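You operate a simulated robot arm through the tools that you are given. There is no shell and no other tool.

Carry out the task below with a simulated robot arm. There is one attempt and no reset: what you move stays moved.

## Task
Rub the old wax off the bare block with the white pad, wetted on the plunger can.
Fine: the used pad goes into the red can, lid on; fan and sash stay as they are. What is to be rubbed or washed off counts as gone when no trace of it is left.

It is judged by the outcome, as a careful person would: the job done as asked, and still so three seconds after it is handed in. It fails if anything else is knocked over, pushed out of place, dropped, spilled or broken. Lids that push on must go on centred and level and be pressed home; caps that screw on are set level and turned clockwise until they are tight.

## Robot
A 6-joint arm with a two-finger parallel gripper, fixed in place. Base frame: the origin is at the foot of the arm, x ahead of it, y to its left, z up. Lengths are in mm, angles in degrees, forces in N, time in s.
Its first joint turns from -166.0 to 166.0 degrees. Payload 3.91 kg.
Tool frame: the origin (TCP) lies between the finger pads and is the grasp point; the fingertips stand 30 mm ahead of it; z points along the fingers, y is the line along which they close. The gripper opens to 110 mm. The fingers are 20 mm wide and 10 mm thick; the gripper's body (48 by 112 mm) begins 55 mm behind the TCP.
Orientation is that of the tool frame in the base frame, as a unit quaternion [w, x, y, z]. With the fingers straight down and closing along the base's y, the tool's x points along the base's -x, its y along +y and its z along -z.

## Interface
- The arm moves only by the tool apply_moves. Its argument "commands" is one flat list of numbers, 7 for each row, row after row: the opening, from 0 (shut) to 1 (fully open), then the shift along the base's x, y, z in cm, then the turn, a rotation vector about the base's x, y, z in degrees. In form: [grip, tx, ty, tz, wx, wy, wz, grip, tx, ty, tz, wx, wy, wz, ...]. A call has 1 to 20 rows; each row is the pose to reach, as a shift and turn from the pose commanded when the call began. A row lasts 0.2 s, in which the tool goes at most 50 mm and 8.6 degrees; a call with a longer step from one row to the next is refused whole, and so is a gripper value outside its range. Where a pose cannot be reached the arm comes as near as it can. A force on the tool above 40 N (or 10 N above the force at the start of the call, whichever is more), or a blocked arm, ends the call early, and 0.2 s more pass. Each finger travels about 108 mm/s and halts on what it meets, pressing with about 41 N; the grip force reading is that of the motor and also rises with nothing between the fingers. The clock runs only during rows and for 0.2 s after the last one: add rows that repeat a pose to give the fingers time. It gives the time, the measured TCP pose, the force on the tool (base axes), the opening and the grip force at its end, in the units of the frame above (readings bear some noise), with the torque about the TCP (base axes, N m) and any sound that the robot's microphone picked up.
- Cameras (640 x 400 px; columns grow to the right, rows downward): "scene" is fixed at [49.6, -647.9, 1504.7]; the picture's right is [-0.35, -0.94, 0.00], its down [-0.45, 0.17, -0.88] and it looks along [0.82, -0.31, -0.48] (base axes); focal length 214 px, centre (320, 200). "wrist" rides on the gripper at [72, 17, -103] in the tool frame; the picture's right is [-0.23, 0.97, 0.00], its down [-0.76, -0.18, -0.62] and it looks along [-0.61, -0.14, 0.78] (tool axes); focal length 222 px, centre (320, 200). There is no depth. A picture from a camera that has moved, and an enlarged one, comes with that camera's place and axes in the base frame and with its lens.
- camera(camera): a new picture of that camera. No time passes.
- close_up(camera, box): a new picture of the part [left, top, right, bottom] of that camera's present view, enlarged. No time passes.
- sign_off(): hands the job in; it is judged then, once.

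Places have to be worked out from the pictures, the camera data and where the tool is seen. Open the gripper and draw the arm clear of the work before you hand the job in, unless the task says otherwise.

The tools are called after "Call:" as a command line: name --argument value ..., lists and objects as JSON in quotes. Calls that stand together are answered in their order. apply_moves: Moves the arm, as the interface text tells. Its arguments: {"type":"object","properties":{"commands":{"type":"array","items":{"type":"number"}}},"required":["commands"]} The other tools are called the same way: camera (camera) takes a picture; close_up (camera, box) takes an enlarged picture of a part of a camera's view; sign_off () hands the job in.

At the start:

```text
time: 0.0
position: [478.4, -83.2, 1286.6]
orientation: [0.0, 0.001, 1.0, 0.0]
force: [0.0, -1.7, -2.5]
ft_torque: [0.3, 0.09, -0.12]
grip_width: 109.9
grasp_force: 0.1
```

scene: 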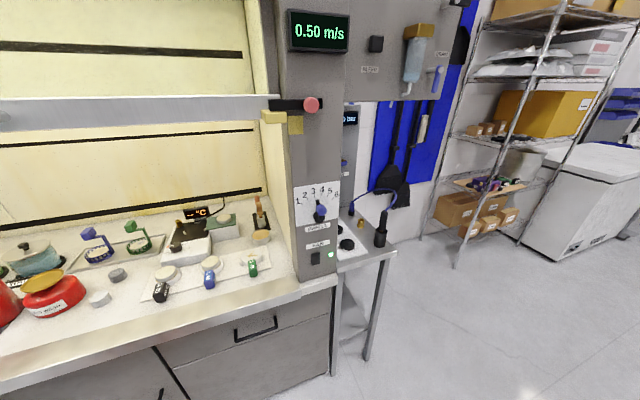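
wrist: 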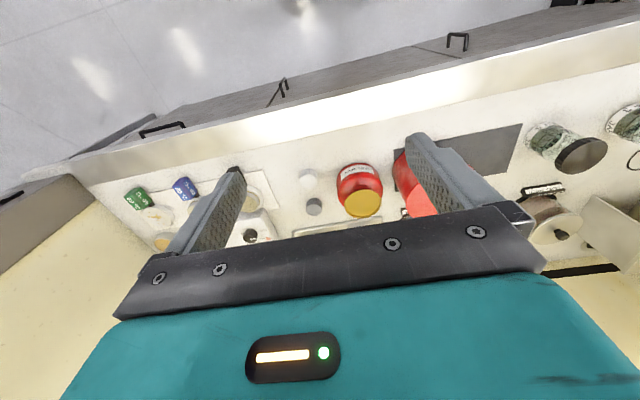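

The pictures show a fume hood bench with a red plunger can (brass dish), another red vessel, pads and blocks. I take enlarged pictures to identify things.

Call:
close_up --camera "scene" --box '[0, 200, 160, 320]'

Call:
close_up --camera "scene" --box '[130, 190, 300, 310]'

Call:
close_up --camera "wrist" --box '[280, 100, 480, 260]'

Call:
close_up --camera "wrist" --box '[80, 150, 300, 280]'

Call:
close_up --camera "wrist" --box '[440, 70, 640, 280]'

```text
3.33 times, centred on (80, 260) of scene
camera zoom: at [49.6, -647.9, 1504.7], right [-0.35, -0.94, 0.0], down [-0.45, 0.17, -0.88], along [0.82, -0.31, -0.48], focal length 715 px, centre (1120, 0)
```

zoom: 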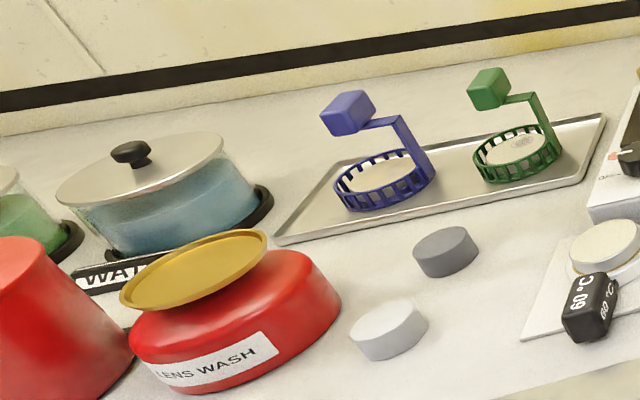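

```text
3.33 times, centred on (215, 250) of scene
camera zoom: at [49.6, -647.9, 1504.7], right [-0.35, -0.94, 0.0], down [-0.45, 0.17, -0.88], along [0.82, -0.31, -0.48], focal length 715 px, centre (670, 33)
```

zoom: 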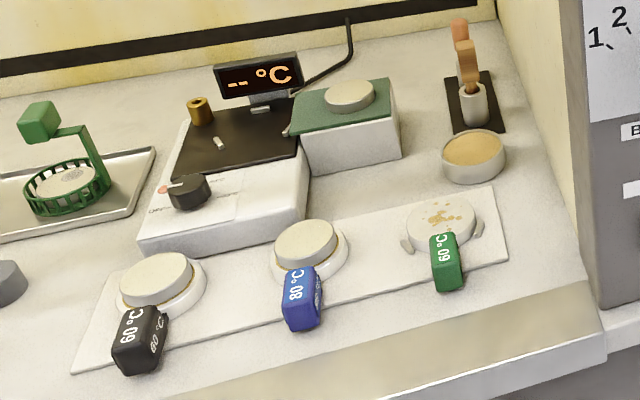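

```text
2.50 times, centred on (380, 180) of wrist
camera zoom: at [405.4, -66.5, 1390.6], right [0.23, 0.97, 0.0], down [0.76, -0.18, 0.62], along [0.61, -0.14, -0.78], focal length 555 px, centre (170, 250)
```

zoom: 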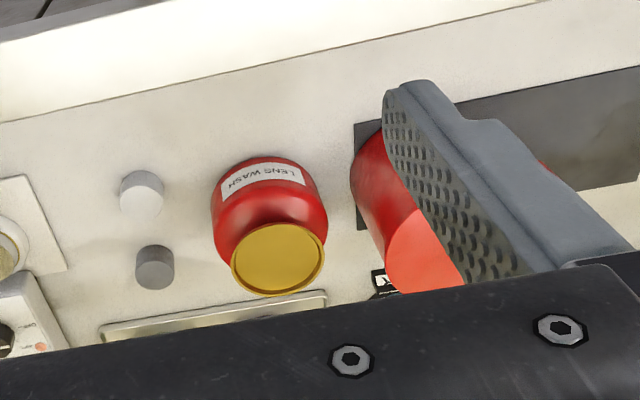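

```text
2.91 times, centred on (190, 215) of wrist
camera zoom: at [405.4, -66.5, 1390.6], right [0.23, 0.97, 0.0], down [0.76, -0.18, 0.62], along [0.61, -0.14, -0.78], focal length 646 px, centre (698, 156)
```

zoom: 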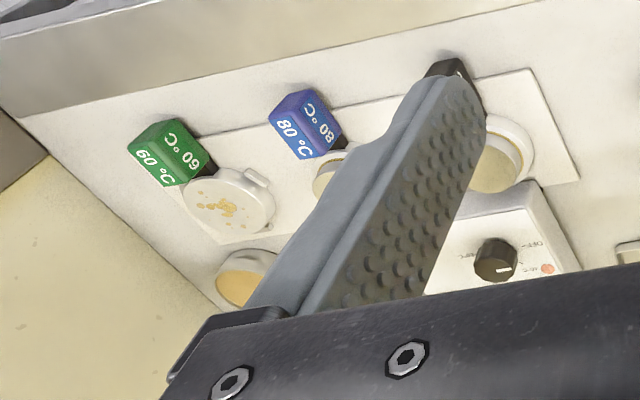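

```text
1.90 times, centred on (540, 175) of wrist
camera zoom: at [405.4, -66.5, 1390.6], right [0.23, 0.97, 0.0], down [0.76, -0.18, 0.62], along [0.61, -0.14, -0.78], focal length 423 px, centre (-99, 248)
```

zoom: 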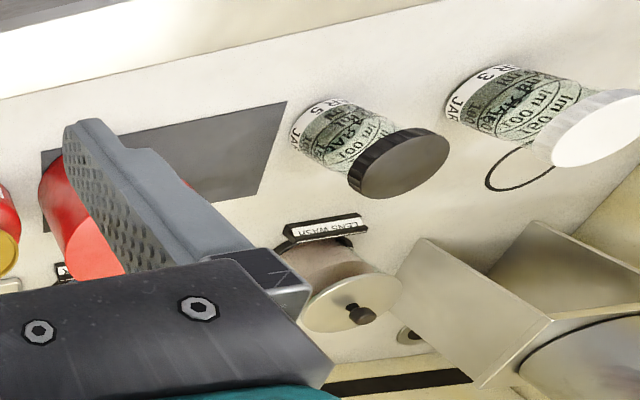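

The white puck triangulates to about (697,-162,913), the LENS WASH plunger dish to (737,-43,1002) and the waxy green block to (729,-618,920); the bench is near z=900. The tall red can is hidden by a finger, so I shift the arm left in free space to see it.

Call:
apply_moves --commands '[1, 0, 4, 0, 0, 0, 0, 1, 0, 8, 0, 0, 0, 0, 1, 0, 12, 0, 0, 0, 0, 1, 0, 16, 0, 0, 0, 0, 1, 0, 20, 0, 0, 0, 0]'

Call:
camera --camera "wrist"

Call:
camera --camera "scene"

```text
time: 1.2
position: [478.3, 116.5, 1289.0]
orientation: [0.001, 0.0, 1.0, 0.0]
force: [-1.3, -1.0, -1.7]
ft_torque: [0.26, 0.16, -0.11]
grip_width: 110.0
grasp_force: 0.0
```

```text
taken
camera wrist: at [405.5, 133.2, 1391.8], right [0.23, 0.97, 0.0], down [0.76, -0.18, 0.62], along [0.61, -0.14, -0.78], focal length 222 px, centre (320, 200)
```

wrist: 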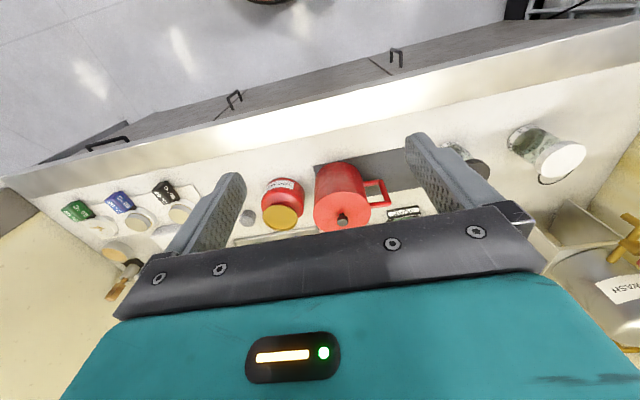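

```text
taken
```

scene: 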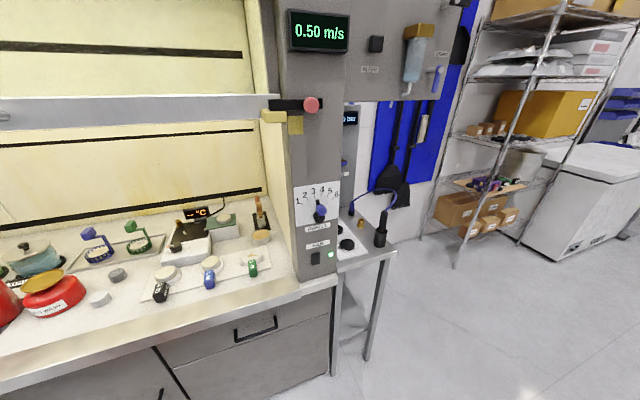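

Call:
close_up --camera "wrist" --box '[230, 130, 430, 255]'

Call:
close_up --camera "wrist" --box '[20, 140, 240, 278]'

```text
3.20 times, centred on (330, 192) of wrist
camera zoom: at [405.5, 133.2, 1391.8], right [0.23, 0.97, 0.0], down [0.76, -0.18, 0.62], along [0.61, -0.14, -0.78], focal length 711 px, centre (288, 224)
```

zoom: 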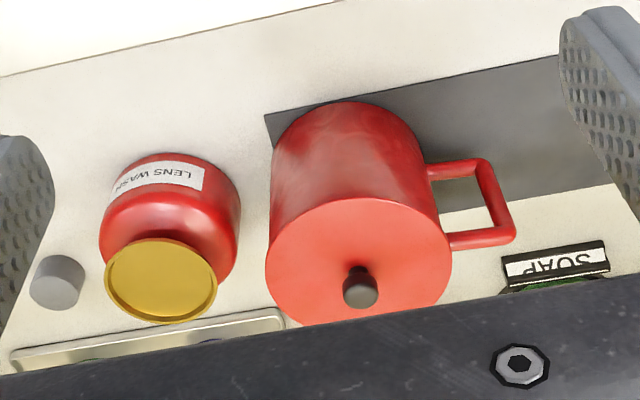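

```text
2.90 times, centred on (130, 209) of wrist
camera zoom: at [405.5, 133.2, 1391.8], right [0.23, 0.97, 0.0], down [0.76, -0.18, 0.62], along [0.61, -0.14, -0.78], focal length 644 px, centre (871, 174)
```

zoom: 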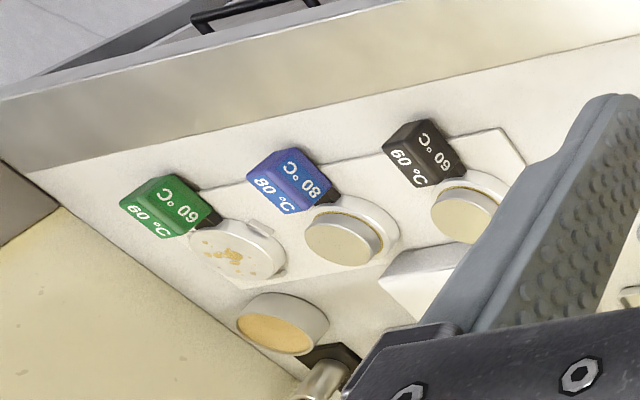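

The tall red can is closed with a red lid and dark knob, and has a handle on its +y side. I lower the arm in front of the hood for a second, closer view to triangulate it.

Call:
apply_moves --commands '[1, 0, 0, -4, 0, 0, 0, 1, 0, 0, -8, 0, 0, 0, 1, 0, 0, -12, 0, 0, 0, 1, 0, 0, -15, 0, 0, 0]'

Call:
camera --camera "wrist"

Call:
close_up --camera "wrist" --box '[220, 90, 440, 230]'

```text
time: 2.2
position: [478.7, 121.4, 1136.5]
orientation: [0.001, 0.0, 1.0, 0.0]
force: [-0.1, 0.5, 0.4]
ft_torque: [-0.02, -0.02, 0.01]
grip_width: 109.8
grasp_force: 0.1
```

```text
taken
camera wrist: at [406.9, 138.6, 1240.3], right [0.23, 0.97, 0.0], down [0.76, -0.18, 0.62], along [0.61, -0.14, -0.78], focal length 222 px, centre (320, 200)
```

wrist: 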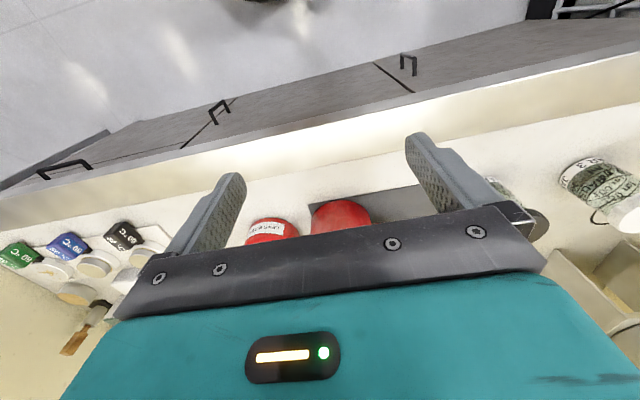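

```text
2.86 times, centred on (330, 160) of wrist
camera zoom: at [406.9, 138.6, 1240.3], right [0.23, 0.97, 0.0], down [0.76, -0.18, 0.62], along [0.61, -0.14, -0.78], focal length 635 px, centre (291, 314)
```

zoom: 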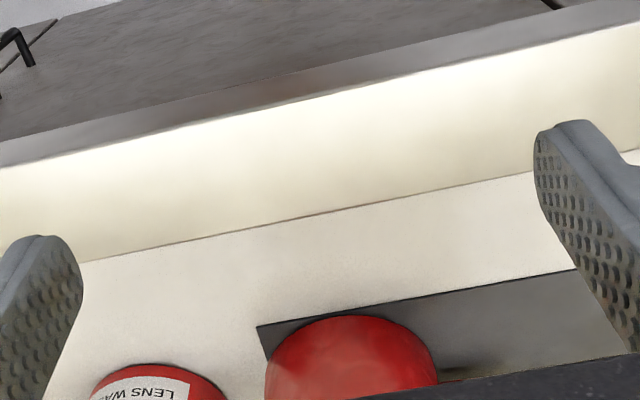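

The red can is at about (748,106), radius ~67, top z≈1012, knob top ≈1038. I go back up and further left to inspect the mat area beside it as a place to park the lid.

Call:
apply_moves --commands '[1, 0, 4, 4, 0, 0, 0, 1, 0, 8, 8, 0, 0, 0, 1, 0, 12, 12, 0, 0, 0, 1, 0, 15, 16, 0, 0, 0, 1, 0, 17, 19, 0, 0, 0, 1, 0, 17, 19, 0, 0, 0]'

Call:
camera --camera "wrist"

Call:
close_up --camera "wrist" --box '[210, 120, 430, 260]'

```text
refused: row 1 steps farther than a row can; nothing moved
```

```text
taken
camera wrist: at [406.9, 138.6, 1240.3], right [0.23, 0.97, 0.0], down [0.76, -0.18, 0.62], along [0.61, -0.14, -0.78], focal length 222 px, centre (320, 200)
```

wrist: 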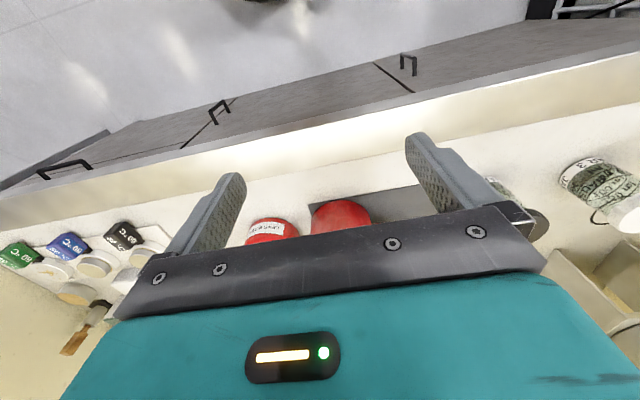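

```text
2.86 times, centred on (320, 190) of wrist
camera zoom: at [406.9, 138.6, 1240.3], right [0.23, 0.97, 0.0], down [0.76, -0.18, 0.62], along [0.61, -0.14, -0.78], focal length 635 px, centre (320, 229)
```

zoom: 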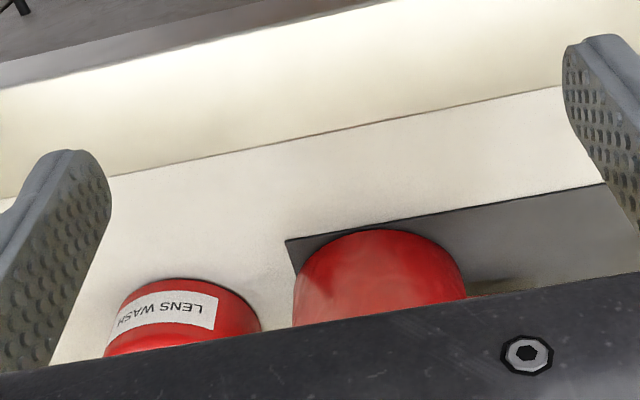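

The diagonal step was over the 50 mm limit, so nothing moved. I repeat it with smaller steps.

Call:
apply_moves --commands '[1, 0, 3, 3, 0, 0, 0, 1, 0, 6, 6, 0, 0, 0, 1, 0, 9, 9, 0, 0, 0, 1, 0, 12, 12, 0, 0, 0, 1, 0, 15, 15, 0, 0, 0, 1, 0, 17, 18, 0, 0, 0, 1, 0, 17, 18, 0, 0, 0]'

Call:
camera --camera "wrist"

Call:
close_up --camera "wrist" --box '[210, 120, 430, 260]'

```text
time: 3.5
position: [478.7, 268.5, 1289.4]
orientation: [-0.006, 0.002, 1.0, -0.003]
force: [-2.1, -0.5, -6.4]
ft_torque: [0.36, 0.09, -0.15]
grip_width: 110.0
grasp_force: 0.0
out of reach, approached as far as the arm can: row 6
stopped in row 6: the force on the tool passed its limit at 184 N (the readings are from after the stop); the commanded pose is now the measured one
```

```text
taken
camera wrist: at [408.0, 288.2, 1393.6], right [0.23, 0.97, -0.01], down [0.77, -0.18, 0.62], along [0.6, -0.15, -0.79], focal length 222 px, centre (320, 200)
```

wrist: 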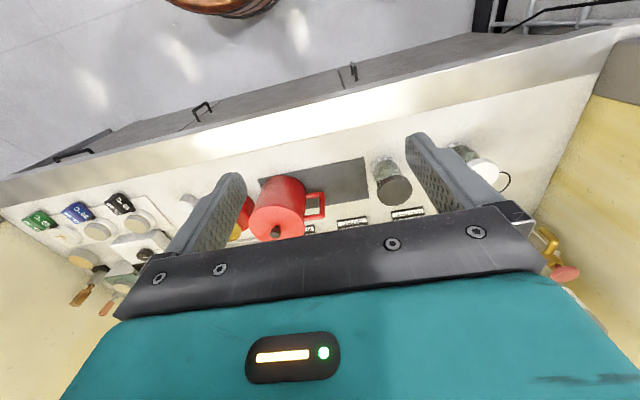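

```text
2.86 times, centred on (320, 190) of wrist
camera zoom: at [408.0, 288.2, 1393.6], right [0.23, 0.97, -0.01], down [0.77, -0.18, 0.62], along [0.6, -0.15, -0.79], focal length 635 px, centre (320, 229)
```

zoom: 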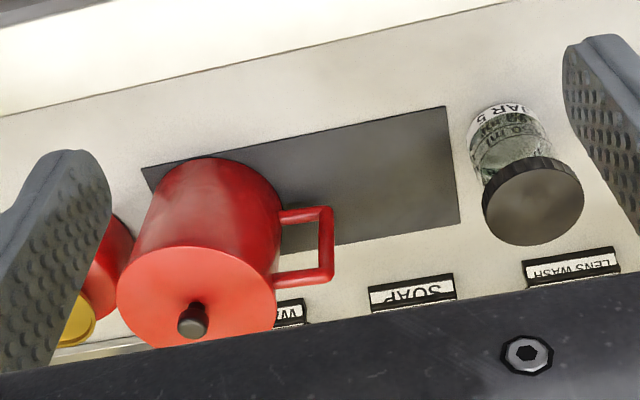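

The call stopped near the arm's upper reach limit with a force spike; I check whether anything (e.g. the sash) was touched.

Call:
camera --camera "scene"

Call:
close_up --camera "scene" --box '[0, 60, 340, 180]'

Call:
close_up --camera "wrist" --box '[420, 100, 640, 300]'

```text
taken
```

scene: 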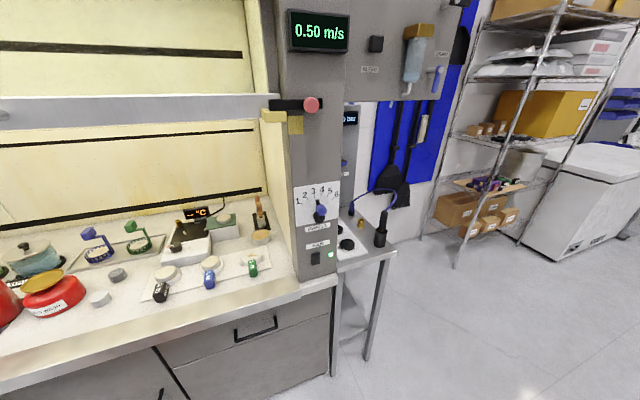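

```text
1.88 times, centred on (170, 120) of scene
camera zoom: at [49.6, -647.9, 1504.7], right [-0.35, -0.94, 0.0], down [-0.45, 0.17, -0.88], along [0.82, -0.31, -0.48], focal length 404 px, centre (602, 351)
```

zoom: 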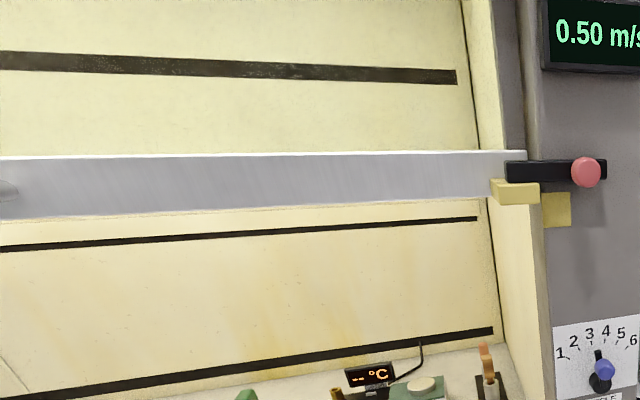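

```text
2.00 times, centred on (530, 200) of wrist
camera zoom: at [408.0, 288.2, 1393.6], right [0.23, 0.97, -0.01], down [0.77, -0.18, 0.62], along [0.6, -0.15, -0.79], focal length 444 px, centre (-100, 200)
```

zoom: 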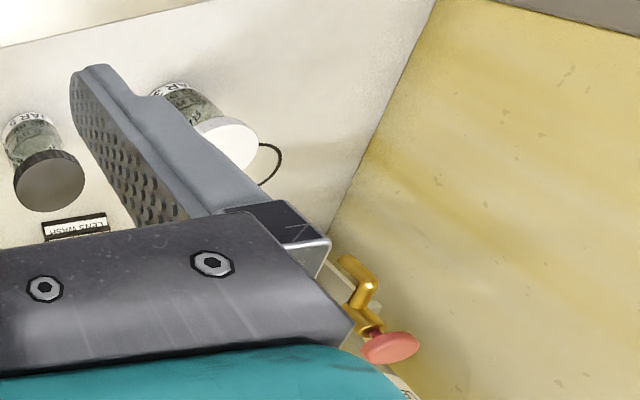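

The sash and fan readings look unchanged; the spike was from the arm's reach limit, so I will stay lower. I now descend in front of the hood and move in to (690,106,1100) for a close look at the red can's knob.

Call:
apply_moves --commands '[1, 0, -2.7, -3.15, 0, 0, 0, 1, 0, -5.4, -6.3, 0, 0, 0, 1, 0, -8.1, -9.45, 0, 0, 0, 1, 0, -10.8, -12.6, 0, 0, 0, 1, 0, -13.5, -15.75, 0, 0, 0, 1, 0, -16.2, -18.9, 0, 0, 0, 1, 3, -16.2, -18.9, 0, 0, 0, 1, 6, -16.2, -18.9, 0, 0, 0, 1, 9, -16.2, -18.9, 0, 0, 0, 1, 12, -16.2, -18.9, 0, 0, 0, 1, 15, -16.2, -18.9, 0, 0, 0, 1, 18, -16.2, -18.9, 0, 0, 0, 1, 20, -16.2, -18.9, 0, 0, 0]'

Call:
camera --camera "wrist"

Call:
camera --camera "scene"

```text
time: 6.3
position: [678.9, 107.7, 1102.3]
orientation: [-0.005, 0.002, 1.0, -0.002]
force: [-0.2, -0.1, -0.1]
ft_torque: [0.01, 0.02, 0.01]
grip_width: 110.0
grasp_force: 0.1
```

```text
taken
camera wrist: at [608.5, 126.4, 1206.6], right [0.23, 0.97, -0.01], down [0.77, -0.18, 0.62], along [0.6, -0.15, -0.79], focal length 222 px, centre (320, 200)
```

wrist: 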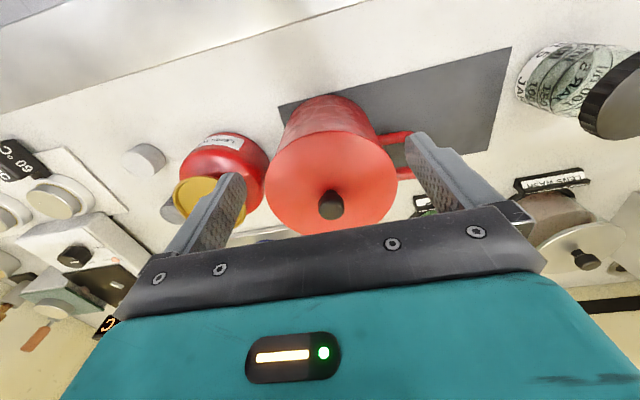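

```text
taken
```

scene: 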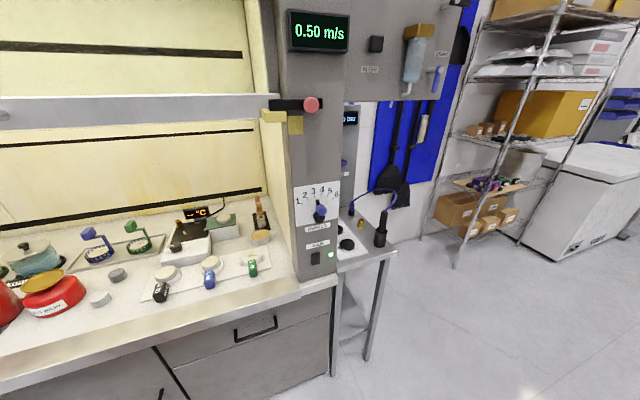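

Call:
close_up --camera "wrist" --box '[250, 80, 420, 240]'

Call:
close_up --camera "wrist" --box '[100, 120, 260, 240]'

```text
2.50 times, centred on (335, 160) of wrist
camera zoom: at [608.5, 126.4, 1206.6], right [0.23, 0.97, -0.01], down [0.77, -0.18, 0.62], along [0.6, -0.15, -0.79], focal length 555 px, centre (282, 300)
```

zoom: 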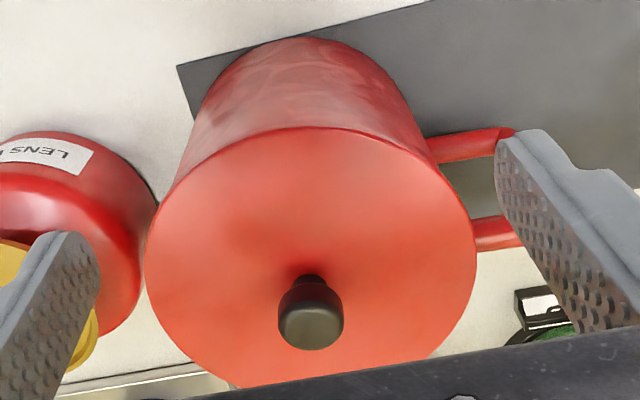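

```text
3.33 times, centred on (180, 180) of wrist
camera zoom: at [608.5, 126.4, 1206.6], right [0.23, 0.97, -0.01], down [0.77, -0.18, 0.62], along [0.6, -0.15, -0.79], focal length 740 px, centre (787, 267)
```

zoom: 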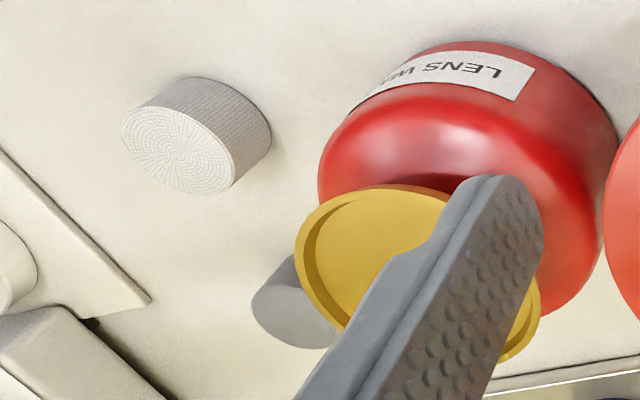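

The lid circle and knob triangulate to about (753,102), lid radius ~72, knob top z≈1040. I correct the slight tilt of the tool and move above the knob at z≈1090, then look again.

Call:
apply_moves --commands '[1, 2.5, -0.2, -0.4, 0.08, -0.19, 0.08, 1, 5, -0.3, -0.8, 0.16, -0.38, 0.16, 1, 7.4, -0.45, -1.0, 0.23, -0.57, 0.23, 1, 7.4, -0.45, -1.0, 0.23, -0.57, 0.23, 1, 7.4, -0.45, -1.0, 0.23, -0.57, 0.23]'

Call:
camera --camera "wrist"

Call:
close_up --camera "wrist" --box '[220, 90, 440, 230]'

```text
time: 7.5
position: [751.7, 102.6, 1089.2]
orientation: [0.0, 0.001, 1.0, 0.0]
force: [0.8, -1.0, 0.0]
ft_torque: [-0.01, -0.02, -0.02]
grip_width: 109.8
grasp_force: 0.1
```

```text
taken
camera wrist: at [679.3, 119.7, 1193.7], right [0.23, 0.97, 0.0], down [0.76, -0.18, 0.62], along [0.61, -0.14, -0.78], focal length 222 px, centre (320, 200)
```

wrist: 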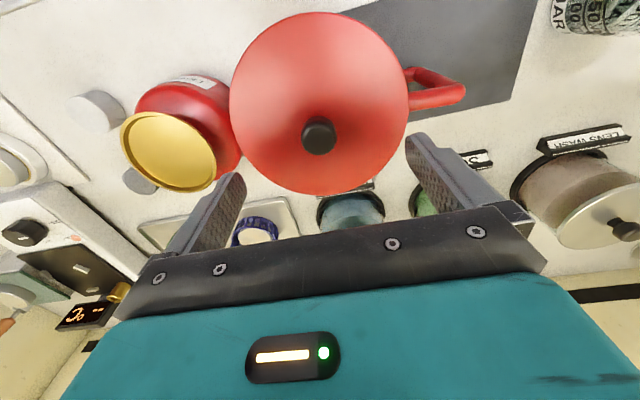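

```text
2.86 times, centred on (330, 160) of wrist
camera zoom: at [679.3, 119.7, 1193.7], right [0.23, 0.97, 0.0], down [0.76, -0.18, 0.62], along [0.61, -0.14, -0.78], focal length 635 px, centre (291, 314)
```

zoom: 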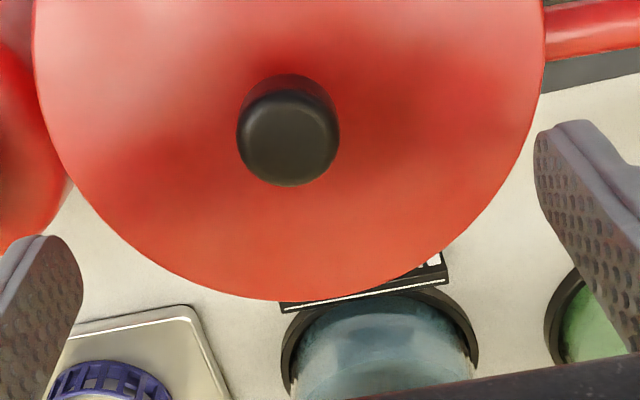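

With the tool now level, the knob reads x≈743, y≈103.5 (about 9 mm nearer than the TCP). I shift back and come slightly lower to refine it.

Call:
apply_moves --commands '[1, -0.4, 0.05, -0.6, 0, 0, 0, 1, -0.8, 0.1, -1.4, 0, 0, 0, 1, -0.8, 0.1, -1.4, 0, 0, 0]'

Call:
close_up --camera "wrist" --box '[200, 60, 460, 240]'

```text
time: 8.3
position: [745.0, 102.6, 1076.2]
orientation: [-0.001, 0.001, 1.0, -0.002]
force: [0.3, 0.8, 0.0]
ft_torque: [0.03, -0.01, -0.03]
grip_width: 109.8
grasp_force: 0.1
```

```text
2.22 times, centred on (330, 150) of wrist
camera zoom: at [672.3, 121.0, 1179.7], right [0.23, 0.97, 0.0], down [0.76, -0.18, 0.62], along [0.61, -0.14, -0.78], focal length 494 px, centre (298, 311)
```

zoom: 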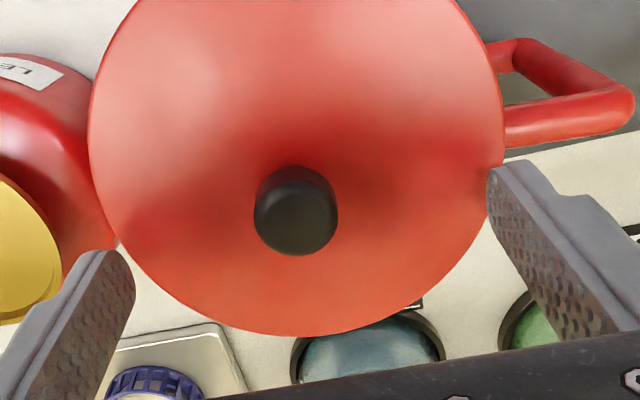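

The knob now projects right on the tool axis. I descend 20 mm (fingertips ~1025, above the lid), then close on the knob.

Call:
apply_moves --commands '[0.8, 0, 0, -0.7, 0, 0, 0.2, 0.6, 0, 0, -1.4, 0, 0, 0.2, 0.45, 0, 0, -2.0, 0, 0, 0.2, 0.45, 0, 0, -2.0, 0, 0, 0.2]'

Call:
close_up --camera "wrist" --box '[200, 60, 460, 240]'

```text
time: 9.1
position: [745.1, 105.1, 1063.2]
orientation: [0.004, -0.001, 1.0, 0.0]
force: [-1.6, 1.6, 6.6]
ft_torque: [0.09, 0.12, 0.06]
grip_width: 50.0
grasp_force: 0.0
stopped in row 3: the force on the tool passed its limit at 53 N (the readings are from after the stop); the commanded pose is now the measured one
```

```text
2.22 times, centred on (330, 150) of wrist
camera zoom: at [671.7, 121.8, 1166.7], right [0.23, 0.97, 0.0], down [0.76, -0.18, 0.63], along [0.61, -0.14, -0.78], focal length 494 px, centre (298, 311)
```

zoom: 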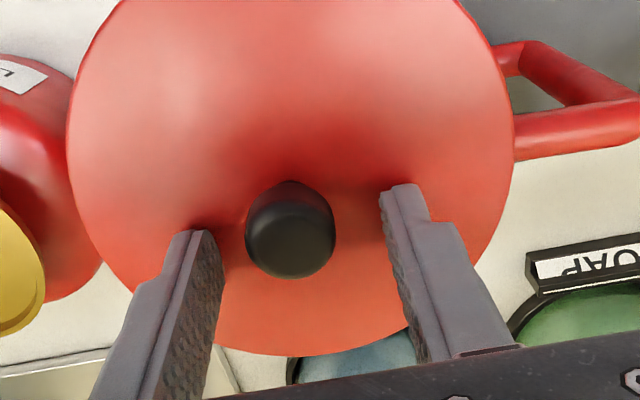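

The fingertips touched the lid: its top is at z≈1033, so the knob top is ≈1058 and its true x≈736. I lift 5 mm, shift 9 mm toward the robot, re-level, and look again.

Call:
apply_moves --commands '[0.45, 0, 0, 0.5, 0, 0.2, 0, 0.45, -0.5, 0.02, 0.5, 0, 0.46, 0, 0.45, -0.9, 0.03, 0.5, 0, 0.46, 0, 0.45, -0.9, 0.03, 0.5, 0, 0.46, 0]'

Call:
close_up --camera "wrist" --box '[200, 60, 460, 240]'

```text
time: 10.1
position: [736.9, 105.5, 1067.2]
orientation: [0.0, 0.0, 1.0, 0.0]
force: [-0.4, -0.2, -0.6]
ft_torque: [-0.03, -0.01, 0.0]
grip_width: 49.4
grasp_force: 0.1
```

```text
2.22 times, centred on (330, 150) of wrist
camera zoom: at [664.4, 121.6, 1171.4], right [0.23, 0.97, 0.0], down [0.76, -0.18, 0.62], along [0.61, -0.14, -0.78], focal length 494 px, centre (298, 311)
```

zoom: 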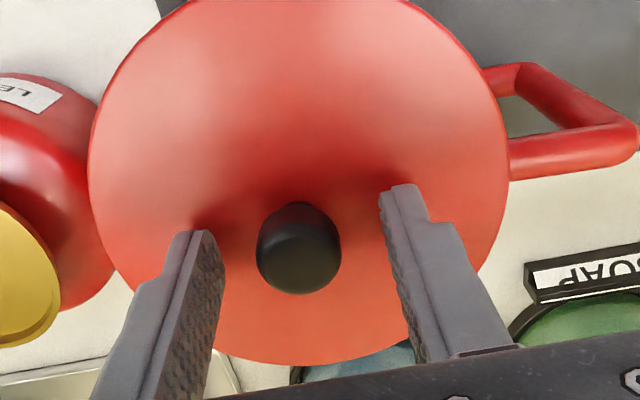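

The knob is centred between the fingers. I close on it.

Call:
apply_moves --commands '[0.3, -0.15, 0, 0, 0, 0, 0, 0, -0.15, 0, 0, 0, 0, 0, 0, -0.15, 0, 0, 0, 0, 0, 0, -0.15, 0, 0, 0, 0, 0]'

Call:
close_up --camera "wrist" --box '[200, 60, 460, 240]'

```text
time: 11.1
position: [734.5, 103.6, 1069.2]
orientation: [-0.001, -0.001, 1.0, 0.0]
force: [0.8, 0.6, -0.7]
ft_torque: [-0.01, 0.0, 0.01]
grip_width: 22.6
grasp_force: 41.0
heard: snap
```

```text
2.22 times, centred on (330, 150) of wrist
camera zoom: at [663.0, 121.5, 1171.8], right [0.23, 0.97, 0.0], down [0.76, -0.18, 0.62], along [0.61, -0.14, -0.78], focal length 494 px, centre (298, 311)
```

zoom: 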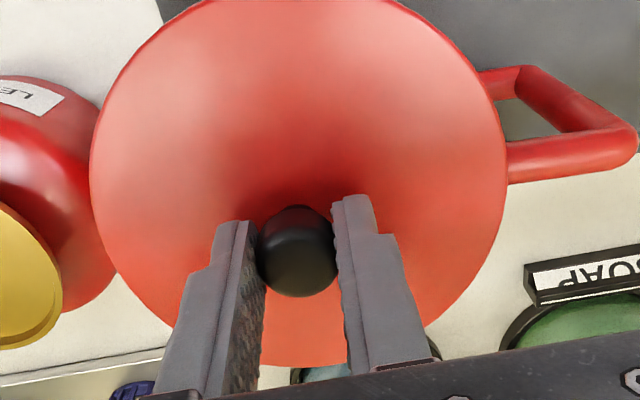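

Gripped (22.6 mm, 41 N); a snap was heard. I lift slowly by 15 mm and check forces and picture.

Call:
apply_moves --commands '[0, 0, 0, 0.3, 0, 0, 0, 0, 0, 0, 0.6, 0, 0, 0, 0, 0, 0, 1.0, 0, 0, 0, 0, 0, 0, 1.5, 0, 0, 0, 0, 0, 0, 1.5, 0, 0, 0]'

Call:
close_up --camera "wrist" --box '[180, 40, 480, 240]'

```text
time: 12.3
position: [734.2, 103.6, 1083.4]
orientation: [0.0, -0.001, 1.0, 0.0]
force: [3.8, 0.9, 4.9]
ft_torque: [-0.15, 0.0, 0.06]
grip_width: 22.1
grasp_force: 41.6
heard: snap
```

```text
2.00 times, centred on (330, 140) of wrist
camera zoom: at [662.6, 121.8, 1187.0], right [0.23, 0.97, 0.0], down [0.76, -0.18, 0.62], along [0.61, -0.14, -0.78], focal length 444 px, centre (300, 320)
```

zoom: 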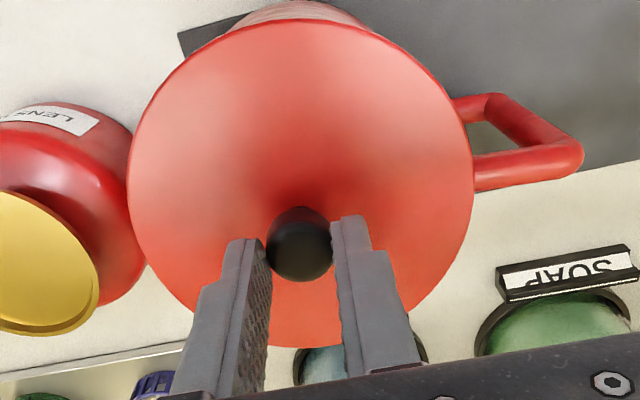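

The knob slid through the fingers (it appears 15 mm lower relative to the tool), so the lid stayed on. I open, go back down closer to the lid surface and look before re-gripping.

Call:
apply_moves --commands '[0.4, 0, 0, 0, 0, 0, 0, 0.4, 0, 0, 0, 0, 0, 0, 0.4, 0, 0, 0, 0, 0, 0]'

Call:
close_up --camera "wrist" --box '[180, 20, 480, 240]'

Call:
camera --camera "scene"

```text
time: 13.1
position: [734.9, 105.1, 1083.1]
orientation: [0.0, -0.001, 1.0, -0.001]
force: [0.6, 0.1, 0.8]
ft_torque: [0.0, 0.02, -0.04]
grip_width: 43.9
grasp_force: 0.0
```

```text
1.82 times, centred on (330, 130) of wrist
camera zoom: at [662.6, 121.9, 1186.7], right [0.23, 0.97, 0.0], down [0.76, -0.18, 0.62], along [0.61, -0.14, -0.78], focal length 404 px, centre (302, 327)
```

zoom: 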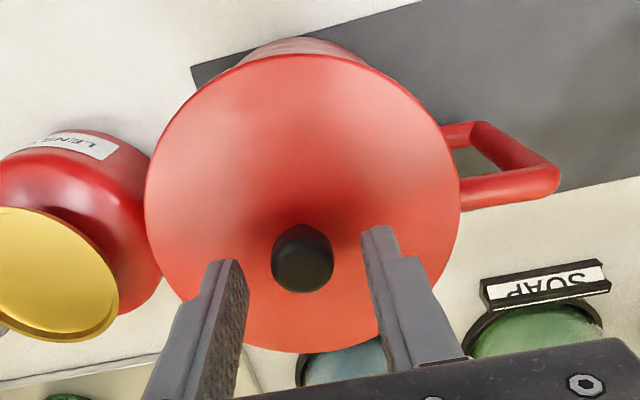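

```text
taken
```

scene: 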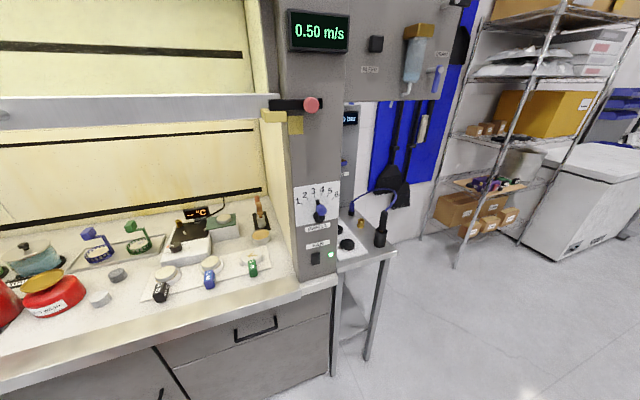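

Call:
apply_moves --commands '[0.4, 0.1, 0, -0.8, 0, 0, 0, 0.4, 0.1, 0, -1.6, 0, 0, 0, 0.4, 0.1, 0, -1.75, 0, 0, 0, 0, 0.1, 0, -1.75, 0, 0, 0, 0, 0.1, 0, -1.75, 0, 0, 0, 0, 0.1, 0, -1.75, 0, 0, 0]'

Call:
close_up --camera "wrist" --box '[180, 20, 480, 240]'

```text
time: 14.5
position: [735.2, 104.7, 1065.2]
orientation: [0.0, -0.001, 1.0, 0.0]
force: [-0.7, 0.4, 0.5]
ft_torque: [0.0, -0.01, -0.03]
grip_width: 22.5
grasp_force: 40.8
heard: snap
```

```text
1.82 times, centred on (330, 130) of wrist
camera zoom: at [662.3, 121.7, 1169.4], right [0.23, 0.97, 0.0], down [0.76, -0.18, 0.62], along [0.61, -0.14, -0.78], focal length 404 px, centre (302, 327)
```

zoom: 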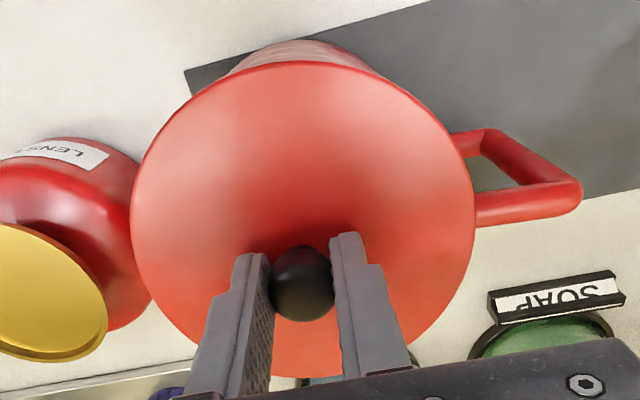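

The snap seems to be the fingers closing on the knob. Now I lift in small steps, reading the force.

Call:
apply_moves --commands '[0, 0, 0, 0.1, 0, 0, 0, 0, 0, 0, 0.2, 0, 0, 0, 0, 0, 0, 0.3, 0, 0, 0, 0, 0, 0, 0.4, 0, 0, 0]'

Call:
close_up --camera "wrist" --box '[180, 20, 480, 240]'

```text
time: 15.5
position: [734.0, 104.7, 1069.7]
orientation: [0.001, -0.001, 1.0, 0.001]
force: [0.0, -0.2, -1.0]
ft_torque: [0.0, -0.03, 0.01]
grip_width: 22.5
grasp_force: 40.9
```

```text
1.82 times, centred on (330, 130) of wrist
camera zoom: at [662.0, 122.5, 1173.5], right [0.23, 0.97, 0.0], down [0.76, -0.18, 0.62], along [0.61, -0.14, -0.78], focal length 404 px, centre (302, 327)
```

zoom: 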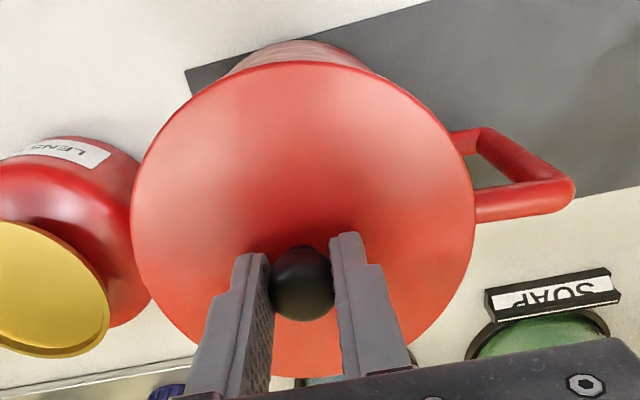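

The lid rises with the gripper now. I keep lifting slowly.

Call:
apply_moves --commands '[0, 0, 0, 0.1, 0, 0, 0, 0, 0, 0, 0.2, 0, 0, 0, 0, 0, 0, 0.35, 0, 0, 0, 0, 0, 0, 0.5, 0, 0, 0, 0, 0, 0, 0.65, 0, 0, 0, 0, 0, 0, 0.8, 0, 0, 0]'

Call:
close_up --camera "wrist" --box '[180, 20, 480, 240]'

```text
time: 16.9
position: [736.4, 104.9, 1077.6]
orientation: [0.0, -0.001, 1.0, 0.0]
force: [-0.4, 0.4, -0.4]
ft_torque: [-0.01, 0.02, -0.01]
grip_width: 22.6
grasp_force: 40.7
```

```text
1.82 times, centred on (330, 130) of wrist
camera zoom: at [663.9, 122.1, 1180.7], right [0.23, 0.97, 0.0], down [0.76, -0.18, 0.62], along [0.61, -0.14, -0.78], focal length 404 px, centre (302, 327)
```

zoom: 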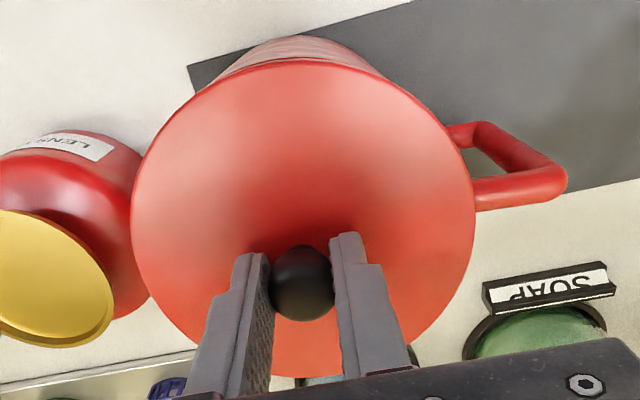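

The lid follows the gripper and the can stays. I lift 30 mm more.

Call:
apply_moves --commands '[0, 0, 0, 0.3, 0, 0, 0, 0, 0, 0, 0.7, 0, 0, 0, 0, 0, 0, 1.2, 0, 0, 0, 0, 0, 0, 1.7, 0, 0, 0, 0, 0, 0, 2.2, 0, 0, 0, 0, 0, 0, 2.7, 0, 0, 0, 0, 0, 0, 3.0, 0, 0, 0]'

Call:
camera --camera "wrist"

Call:
close_up --camera "scene" --box '[0, 220, 120, 340]'

```text
time: 18.5
position: [737.8, 104.4, 1107.2]
orientation: [-0.001, -0.001, 1.0, 0.0]
force: [-0.3, 0.2, 0.3]
ft_torque: [0.0, -0.02, -0.01]
grip_width: 22.1
grasp_force: 41.0
```

```text
taken
camera wrist: at [663.4, 121.8, 1211.4], right [0.23, 0.97, 0.0], down [0.76, -0.18, 0.62], along [0.61, -0.14, -0.78], focal length 222 px, centre (320, 200)
```

wrist: 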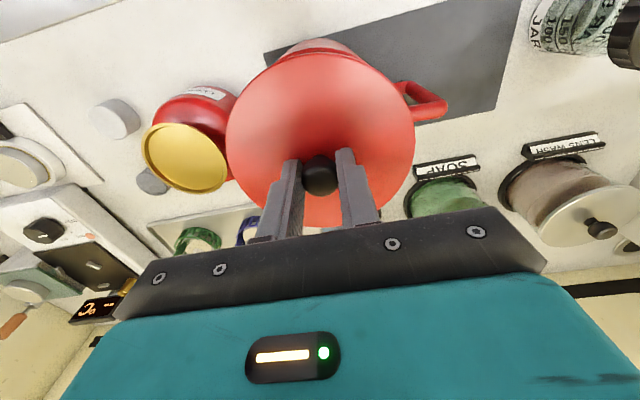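

```text
3.33 times, centred on (60, 280) of scene
camera zoom: at [49.6, -647.9, 1504.7], right [-0.35, -0.94, 0.0], down [-0.45, 0.17, -0.88], along [0.82, -0.31, -0.48], focal length 715 px, centre (1187, -67)
```

zoom: 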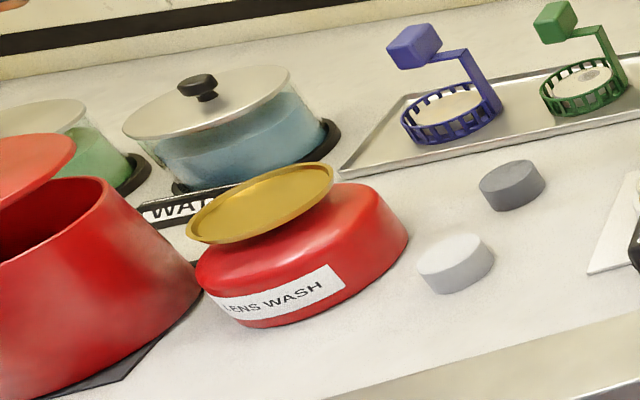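

The lid is off and clear (scene view confirms a thin disc lid). I carry it at height to about (672,275), over the free spot in front of the mat beside the handle, and begin lowering.

Call:
apply_moves --commands '[0, -0.7, 1.9, 0, 0, 0, 0, 0, -1.4, 3.8, 0, 0, 0, 0, 0, -2.2, 5.7, 0, 0, 0, 0, 0, -2.9, 7.6, 0, 0, 0, 0, 0, -3.6, 9.5, 0, 0, 0, 0, 0, -4.3, 11.4, 0, 0, 0, 0, 0, -5.0, 13.3, 0, 0, 0, 0, 0, -5.8, 15.2, 0, 0, 0, 0, 0, -6.5, 17.0, 0, 0, 0, 0, 0, -6.5, 17.0, -1.5, 0, 0, 0, 0, -6.5, 17.0, -3.0, 0, 0, 0, 0, -6.5, 17.0, -4.5, 0, 0, 0, 0, -6.5, 17.0, -6.0, 0, 0, 0, 0, -6.5, 17.0, -7.5, 0, 0, 0, 0, -6.5, 17.0, -9.0, 0, 0, 0, 0, -6.5, 17.0, -10.0, 0, 0, 0, 0, -6.5, 17.0, -10.0, 0, 0, 0]'

Call:
camera --camera "wrist"

```text
time: 22.1
position: [671.4, 273.9, 1007.5]
orientation: [-0.001, 0.0, 1.0, 0.001]
force: [-0.3, 0.8, -0.9]
ft_torque: [-0.03, 0.01, -0.02]
grip_width: 22.2
grasp_force: 41.3
```

```text
taken
camera wrist: at [599.1, 291.5, 1110.2], right [0.23, 0.97, 0.0], down [0.76, -0.18, 0.62], along [0.61, -0.14, -0.78], focal length 222 px, centre (320, 200)
```

wrist: 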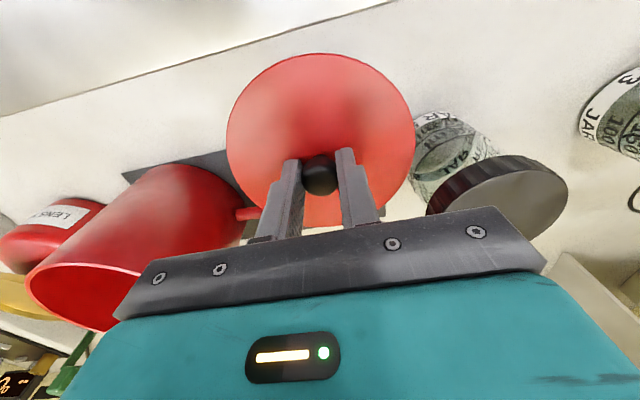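

Clear on both sides. I lower to about TCP z=952, then feel for the surface in small steps.

Call:
apply_moves --commands '[0, 0, 0, -1.2, 0, 0, 0, 0, 0, 0, -2.4, 0, 0, 0, 0, 0, 0, -3.6, 0, 0, 0, 0, 0, 0, -4.6, 0, 0, 0, 0, 0, 0, -5.5, 0, 0, 0, 0, 0, 0, -5.5, 0, 0, 0]'

Call:
apply_moves --commands '[0, 0, 0, -0.1, 0, 0, 0, 0, 0, 0, -0.2, 0, 0, 0, 0, 0, 0, -0.3, 0, 0, 0, 0, 0, 0, -0.4, 0, 0, 0, 0, 0, 0, -0.5, 0, 0, 0]'

Call:
camera --camera "wrist"

```text
time: 23.5
position: [670.6, 275.1, 951.2]
orientation: [0.0, -0.001, 1.0, 0.0]
force: [-0.8, -0.2, 0.3]
ft_torque: [-0.03, -0.04, 0.0]
grip_width: 22.4
grasp_force: 41.2
```

```text
time: 24.7
position: [670.6, 274.0, 947.8]
orientation: [0.0, -0.001, 1.0, -0.001]
force: [-0.3, 0.3, -0.6]
ft_torque: [0.01, 0.03, 0.01]
grip_width: 22.5
grasp_force: 40.7
```

```text
taken
camera wrist: at [598.7, 291.6, 1051.8], right [0.23, 0.97, 0.0], down [0.76, -0.18, 0.62], along [0.61, -0.14, -0.78], focal length 222 px, centre (320, 200)
```

wrist: 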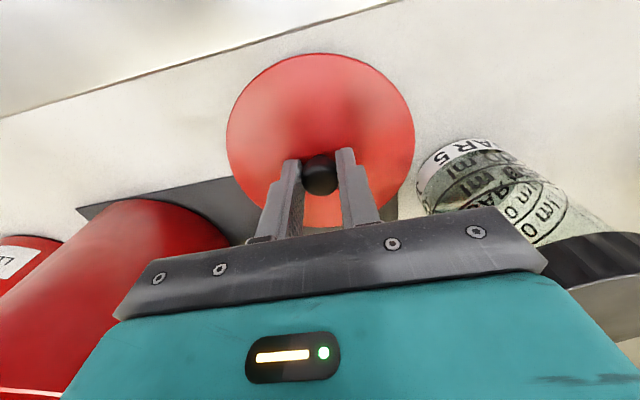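

No contact yet. I continue down in small steps.

Call:
apply_moves --commands '[0, 0, 0, -0.15, 0, 0, 0, 0, 0, 0, -0.3, 0, 0, 0, 0, 0, 0, -0.45, 0, 0, 0, 0, 0, 0, -0.6, 0, 0, 0]'

Call:
close_up --camera "wrist" --box '[200, 20, 460, 240]'

```text
time: 25.5
position: [669.7, 274.6, 946.9]
orientation: [0.003, -0.001, 1.0, 0.001]
force: [-3.9, -1.7, 8.4]
ft_torque: [-0.18, 0.07, 0.06]
grip_width: 22.3
grasp_force: 41.2
stopped in row 4: the force on the tool passed its limit at 44 N (the readings are from after the stop); the commanded pose is now the measured one
```

```text
1.82 times, centred on (330, 130) of wrist
camera zoom: at [597.5, 291.5, 1049.9], right [0.23, 0.97, 0.0], down [0.76, -0.18, 0.63], along [0.61, -0.14, -0.78], focal length 404 px, centre (302, 327)
```

zoom: 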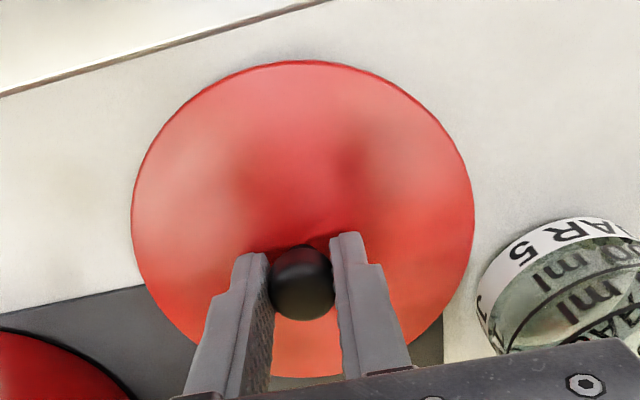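

Contact reached: the lid rests on the surface (TCP z≈946 when down). I open, then rise straight up.

Call:
apply_moves --commands '[0, 0, 0, 0.1, 0, 0.2, 0, 0.2, 0, 0, 0.1, 0, 0.34, 0, 0.3, 0, 0, 0.1, 0, 0.34, 0, 0.4, 0, 0, 0.1, 0, 0.34, 0, 0.4, 0, 0, 0.1, 0, 0.34, 0, 0.4, 0, 0, 1.0, 0, 0.34, 0, 0.4, 0, 0, 3.0, 0, 0.34, 0, 0.4, 0, 0, 6.0, 0, 0.34, 0, 0.4, 0, 0, 10.0, 0, 0.34, 0, 0.4, 0, 0, 13.0, 0, 0.34, 0, 0.4, 0, 0, 13.0, 0, 0.34, 0]'

Call:
camera --camera "wrist"

```text
time: 27.9
position: [672.9, 273.4, 1075.7]
orientation: [0.0, -0.001, 1.0, 0.001]
force: [0.8, 0.3, -0.4]
ft_torque: [0.02, 0.0, -0.04]
grip_width: 43.7
grasp_force: 0.2
```

```text
taken
camera wrist: at [599.3, 290.6, 1179.3], right [0.23, 0.97, 0.0], down [0.76, -0.18, 0.62], along [0.61, -0.14, -0.78], focal length 222 px, centre (320, 200)
```

wrist: 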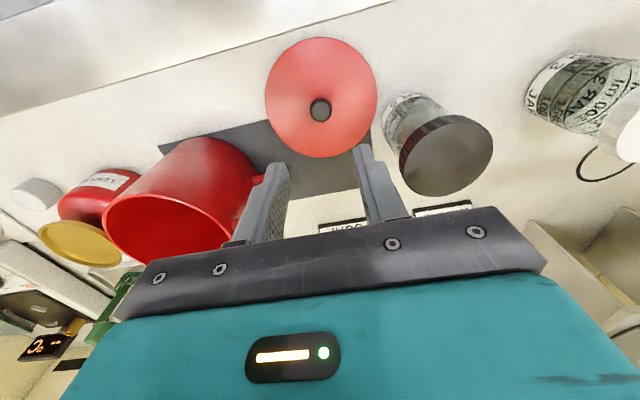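

The lid is parked upright at about (671,274). Next I travel at height to above the white pad near (690,-162).

Call:
apply_moves --commands '[0.7, 0, 0, 2.5, 0, 0, 0, 0.7, 0, -4, 2.5, 0, 0, 0, 0.7, 0, -8, 2.5, 0, 0, 0, 0.7, 0, -12, 2.5, 0, 0, 0, 0.7, 0, -16, 2.5, 0, 0, 0, 0.7, 0, -20, 2.5, 0, 0, 0, 0.7, 0, -24, 2.5, 0, 0, 0, 0.7, 0, -28, 2.5, 0, 0, 0, 0.7, 0, -32, 2.5, 0, 0, 0, 0.7, 0, -36, 2.5, 0, 0, 0, 0.7, 0, -40, 2.5, 0, 0, 0, 0.7, 1, -43.5, 1, 0, 0, 0, 0.7, 2, -43.5, -2, 0, 0, 0, 0.7, 2, -43.5, -5, 0, 0, 0, 0.7, 2, -43.5, -5, 0, 0, 0]'

Call:
camera --camera "wrist"

Call:
camera --camera "scene"

```text
time: 31.1
position: [690.1, -164.2, 1025.8]
orientation: [0.001, -0.001, 1.0, 0.002]
force: [-0.6, 0.0, -0.6]
ft_torque: [0.02, -0.04, 0.01]
grip_width: 77.1
grasp_force: 0.0
```

```text
taken
camera wrist: at [617.5, -146.9, 1129.2], right [0.23, 0.97, 0.0], down [0.76, -0.18, 0.62], along [0.61, -0.14, -0.78], focal length 222 px, centre (320, 200)
```

wrist: 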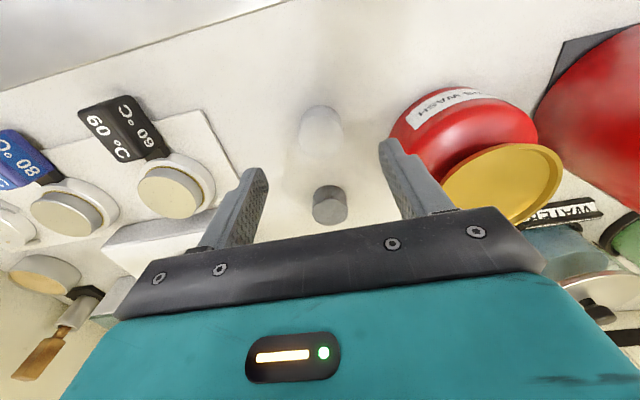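

```text
taken
```

scene: 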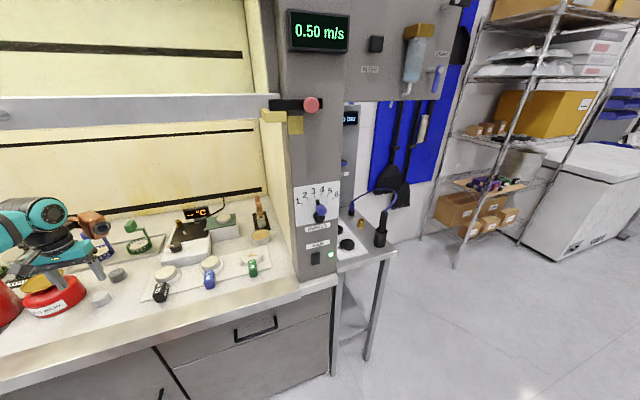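

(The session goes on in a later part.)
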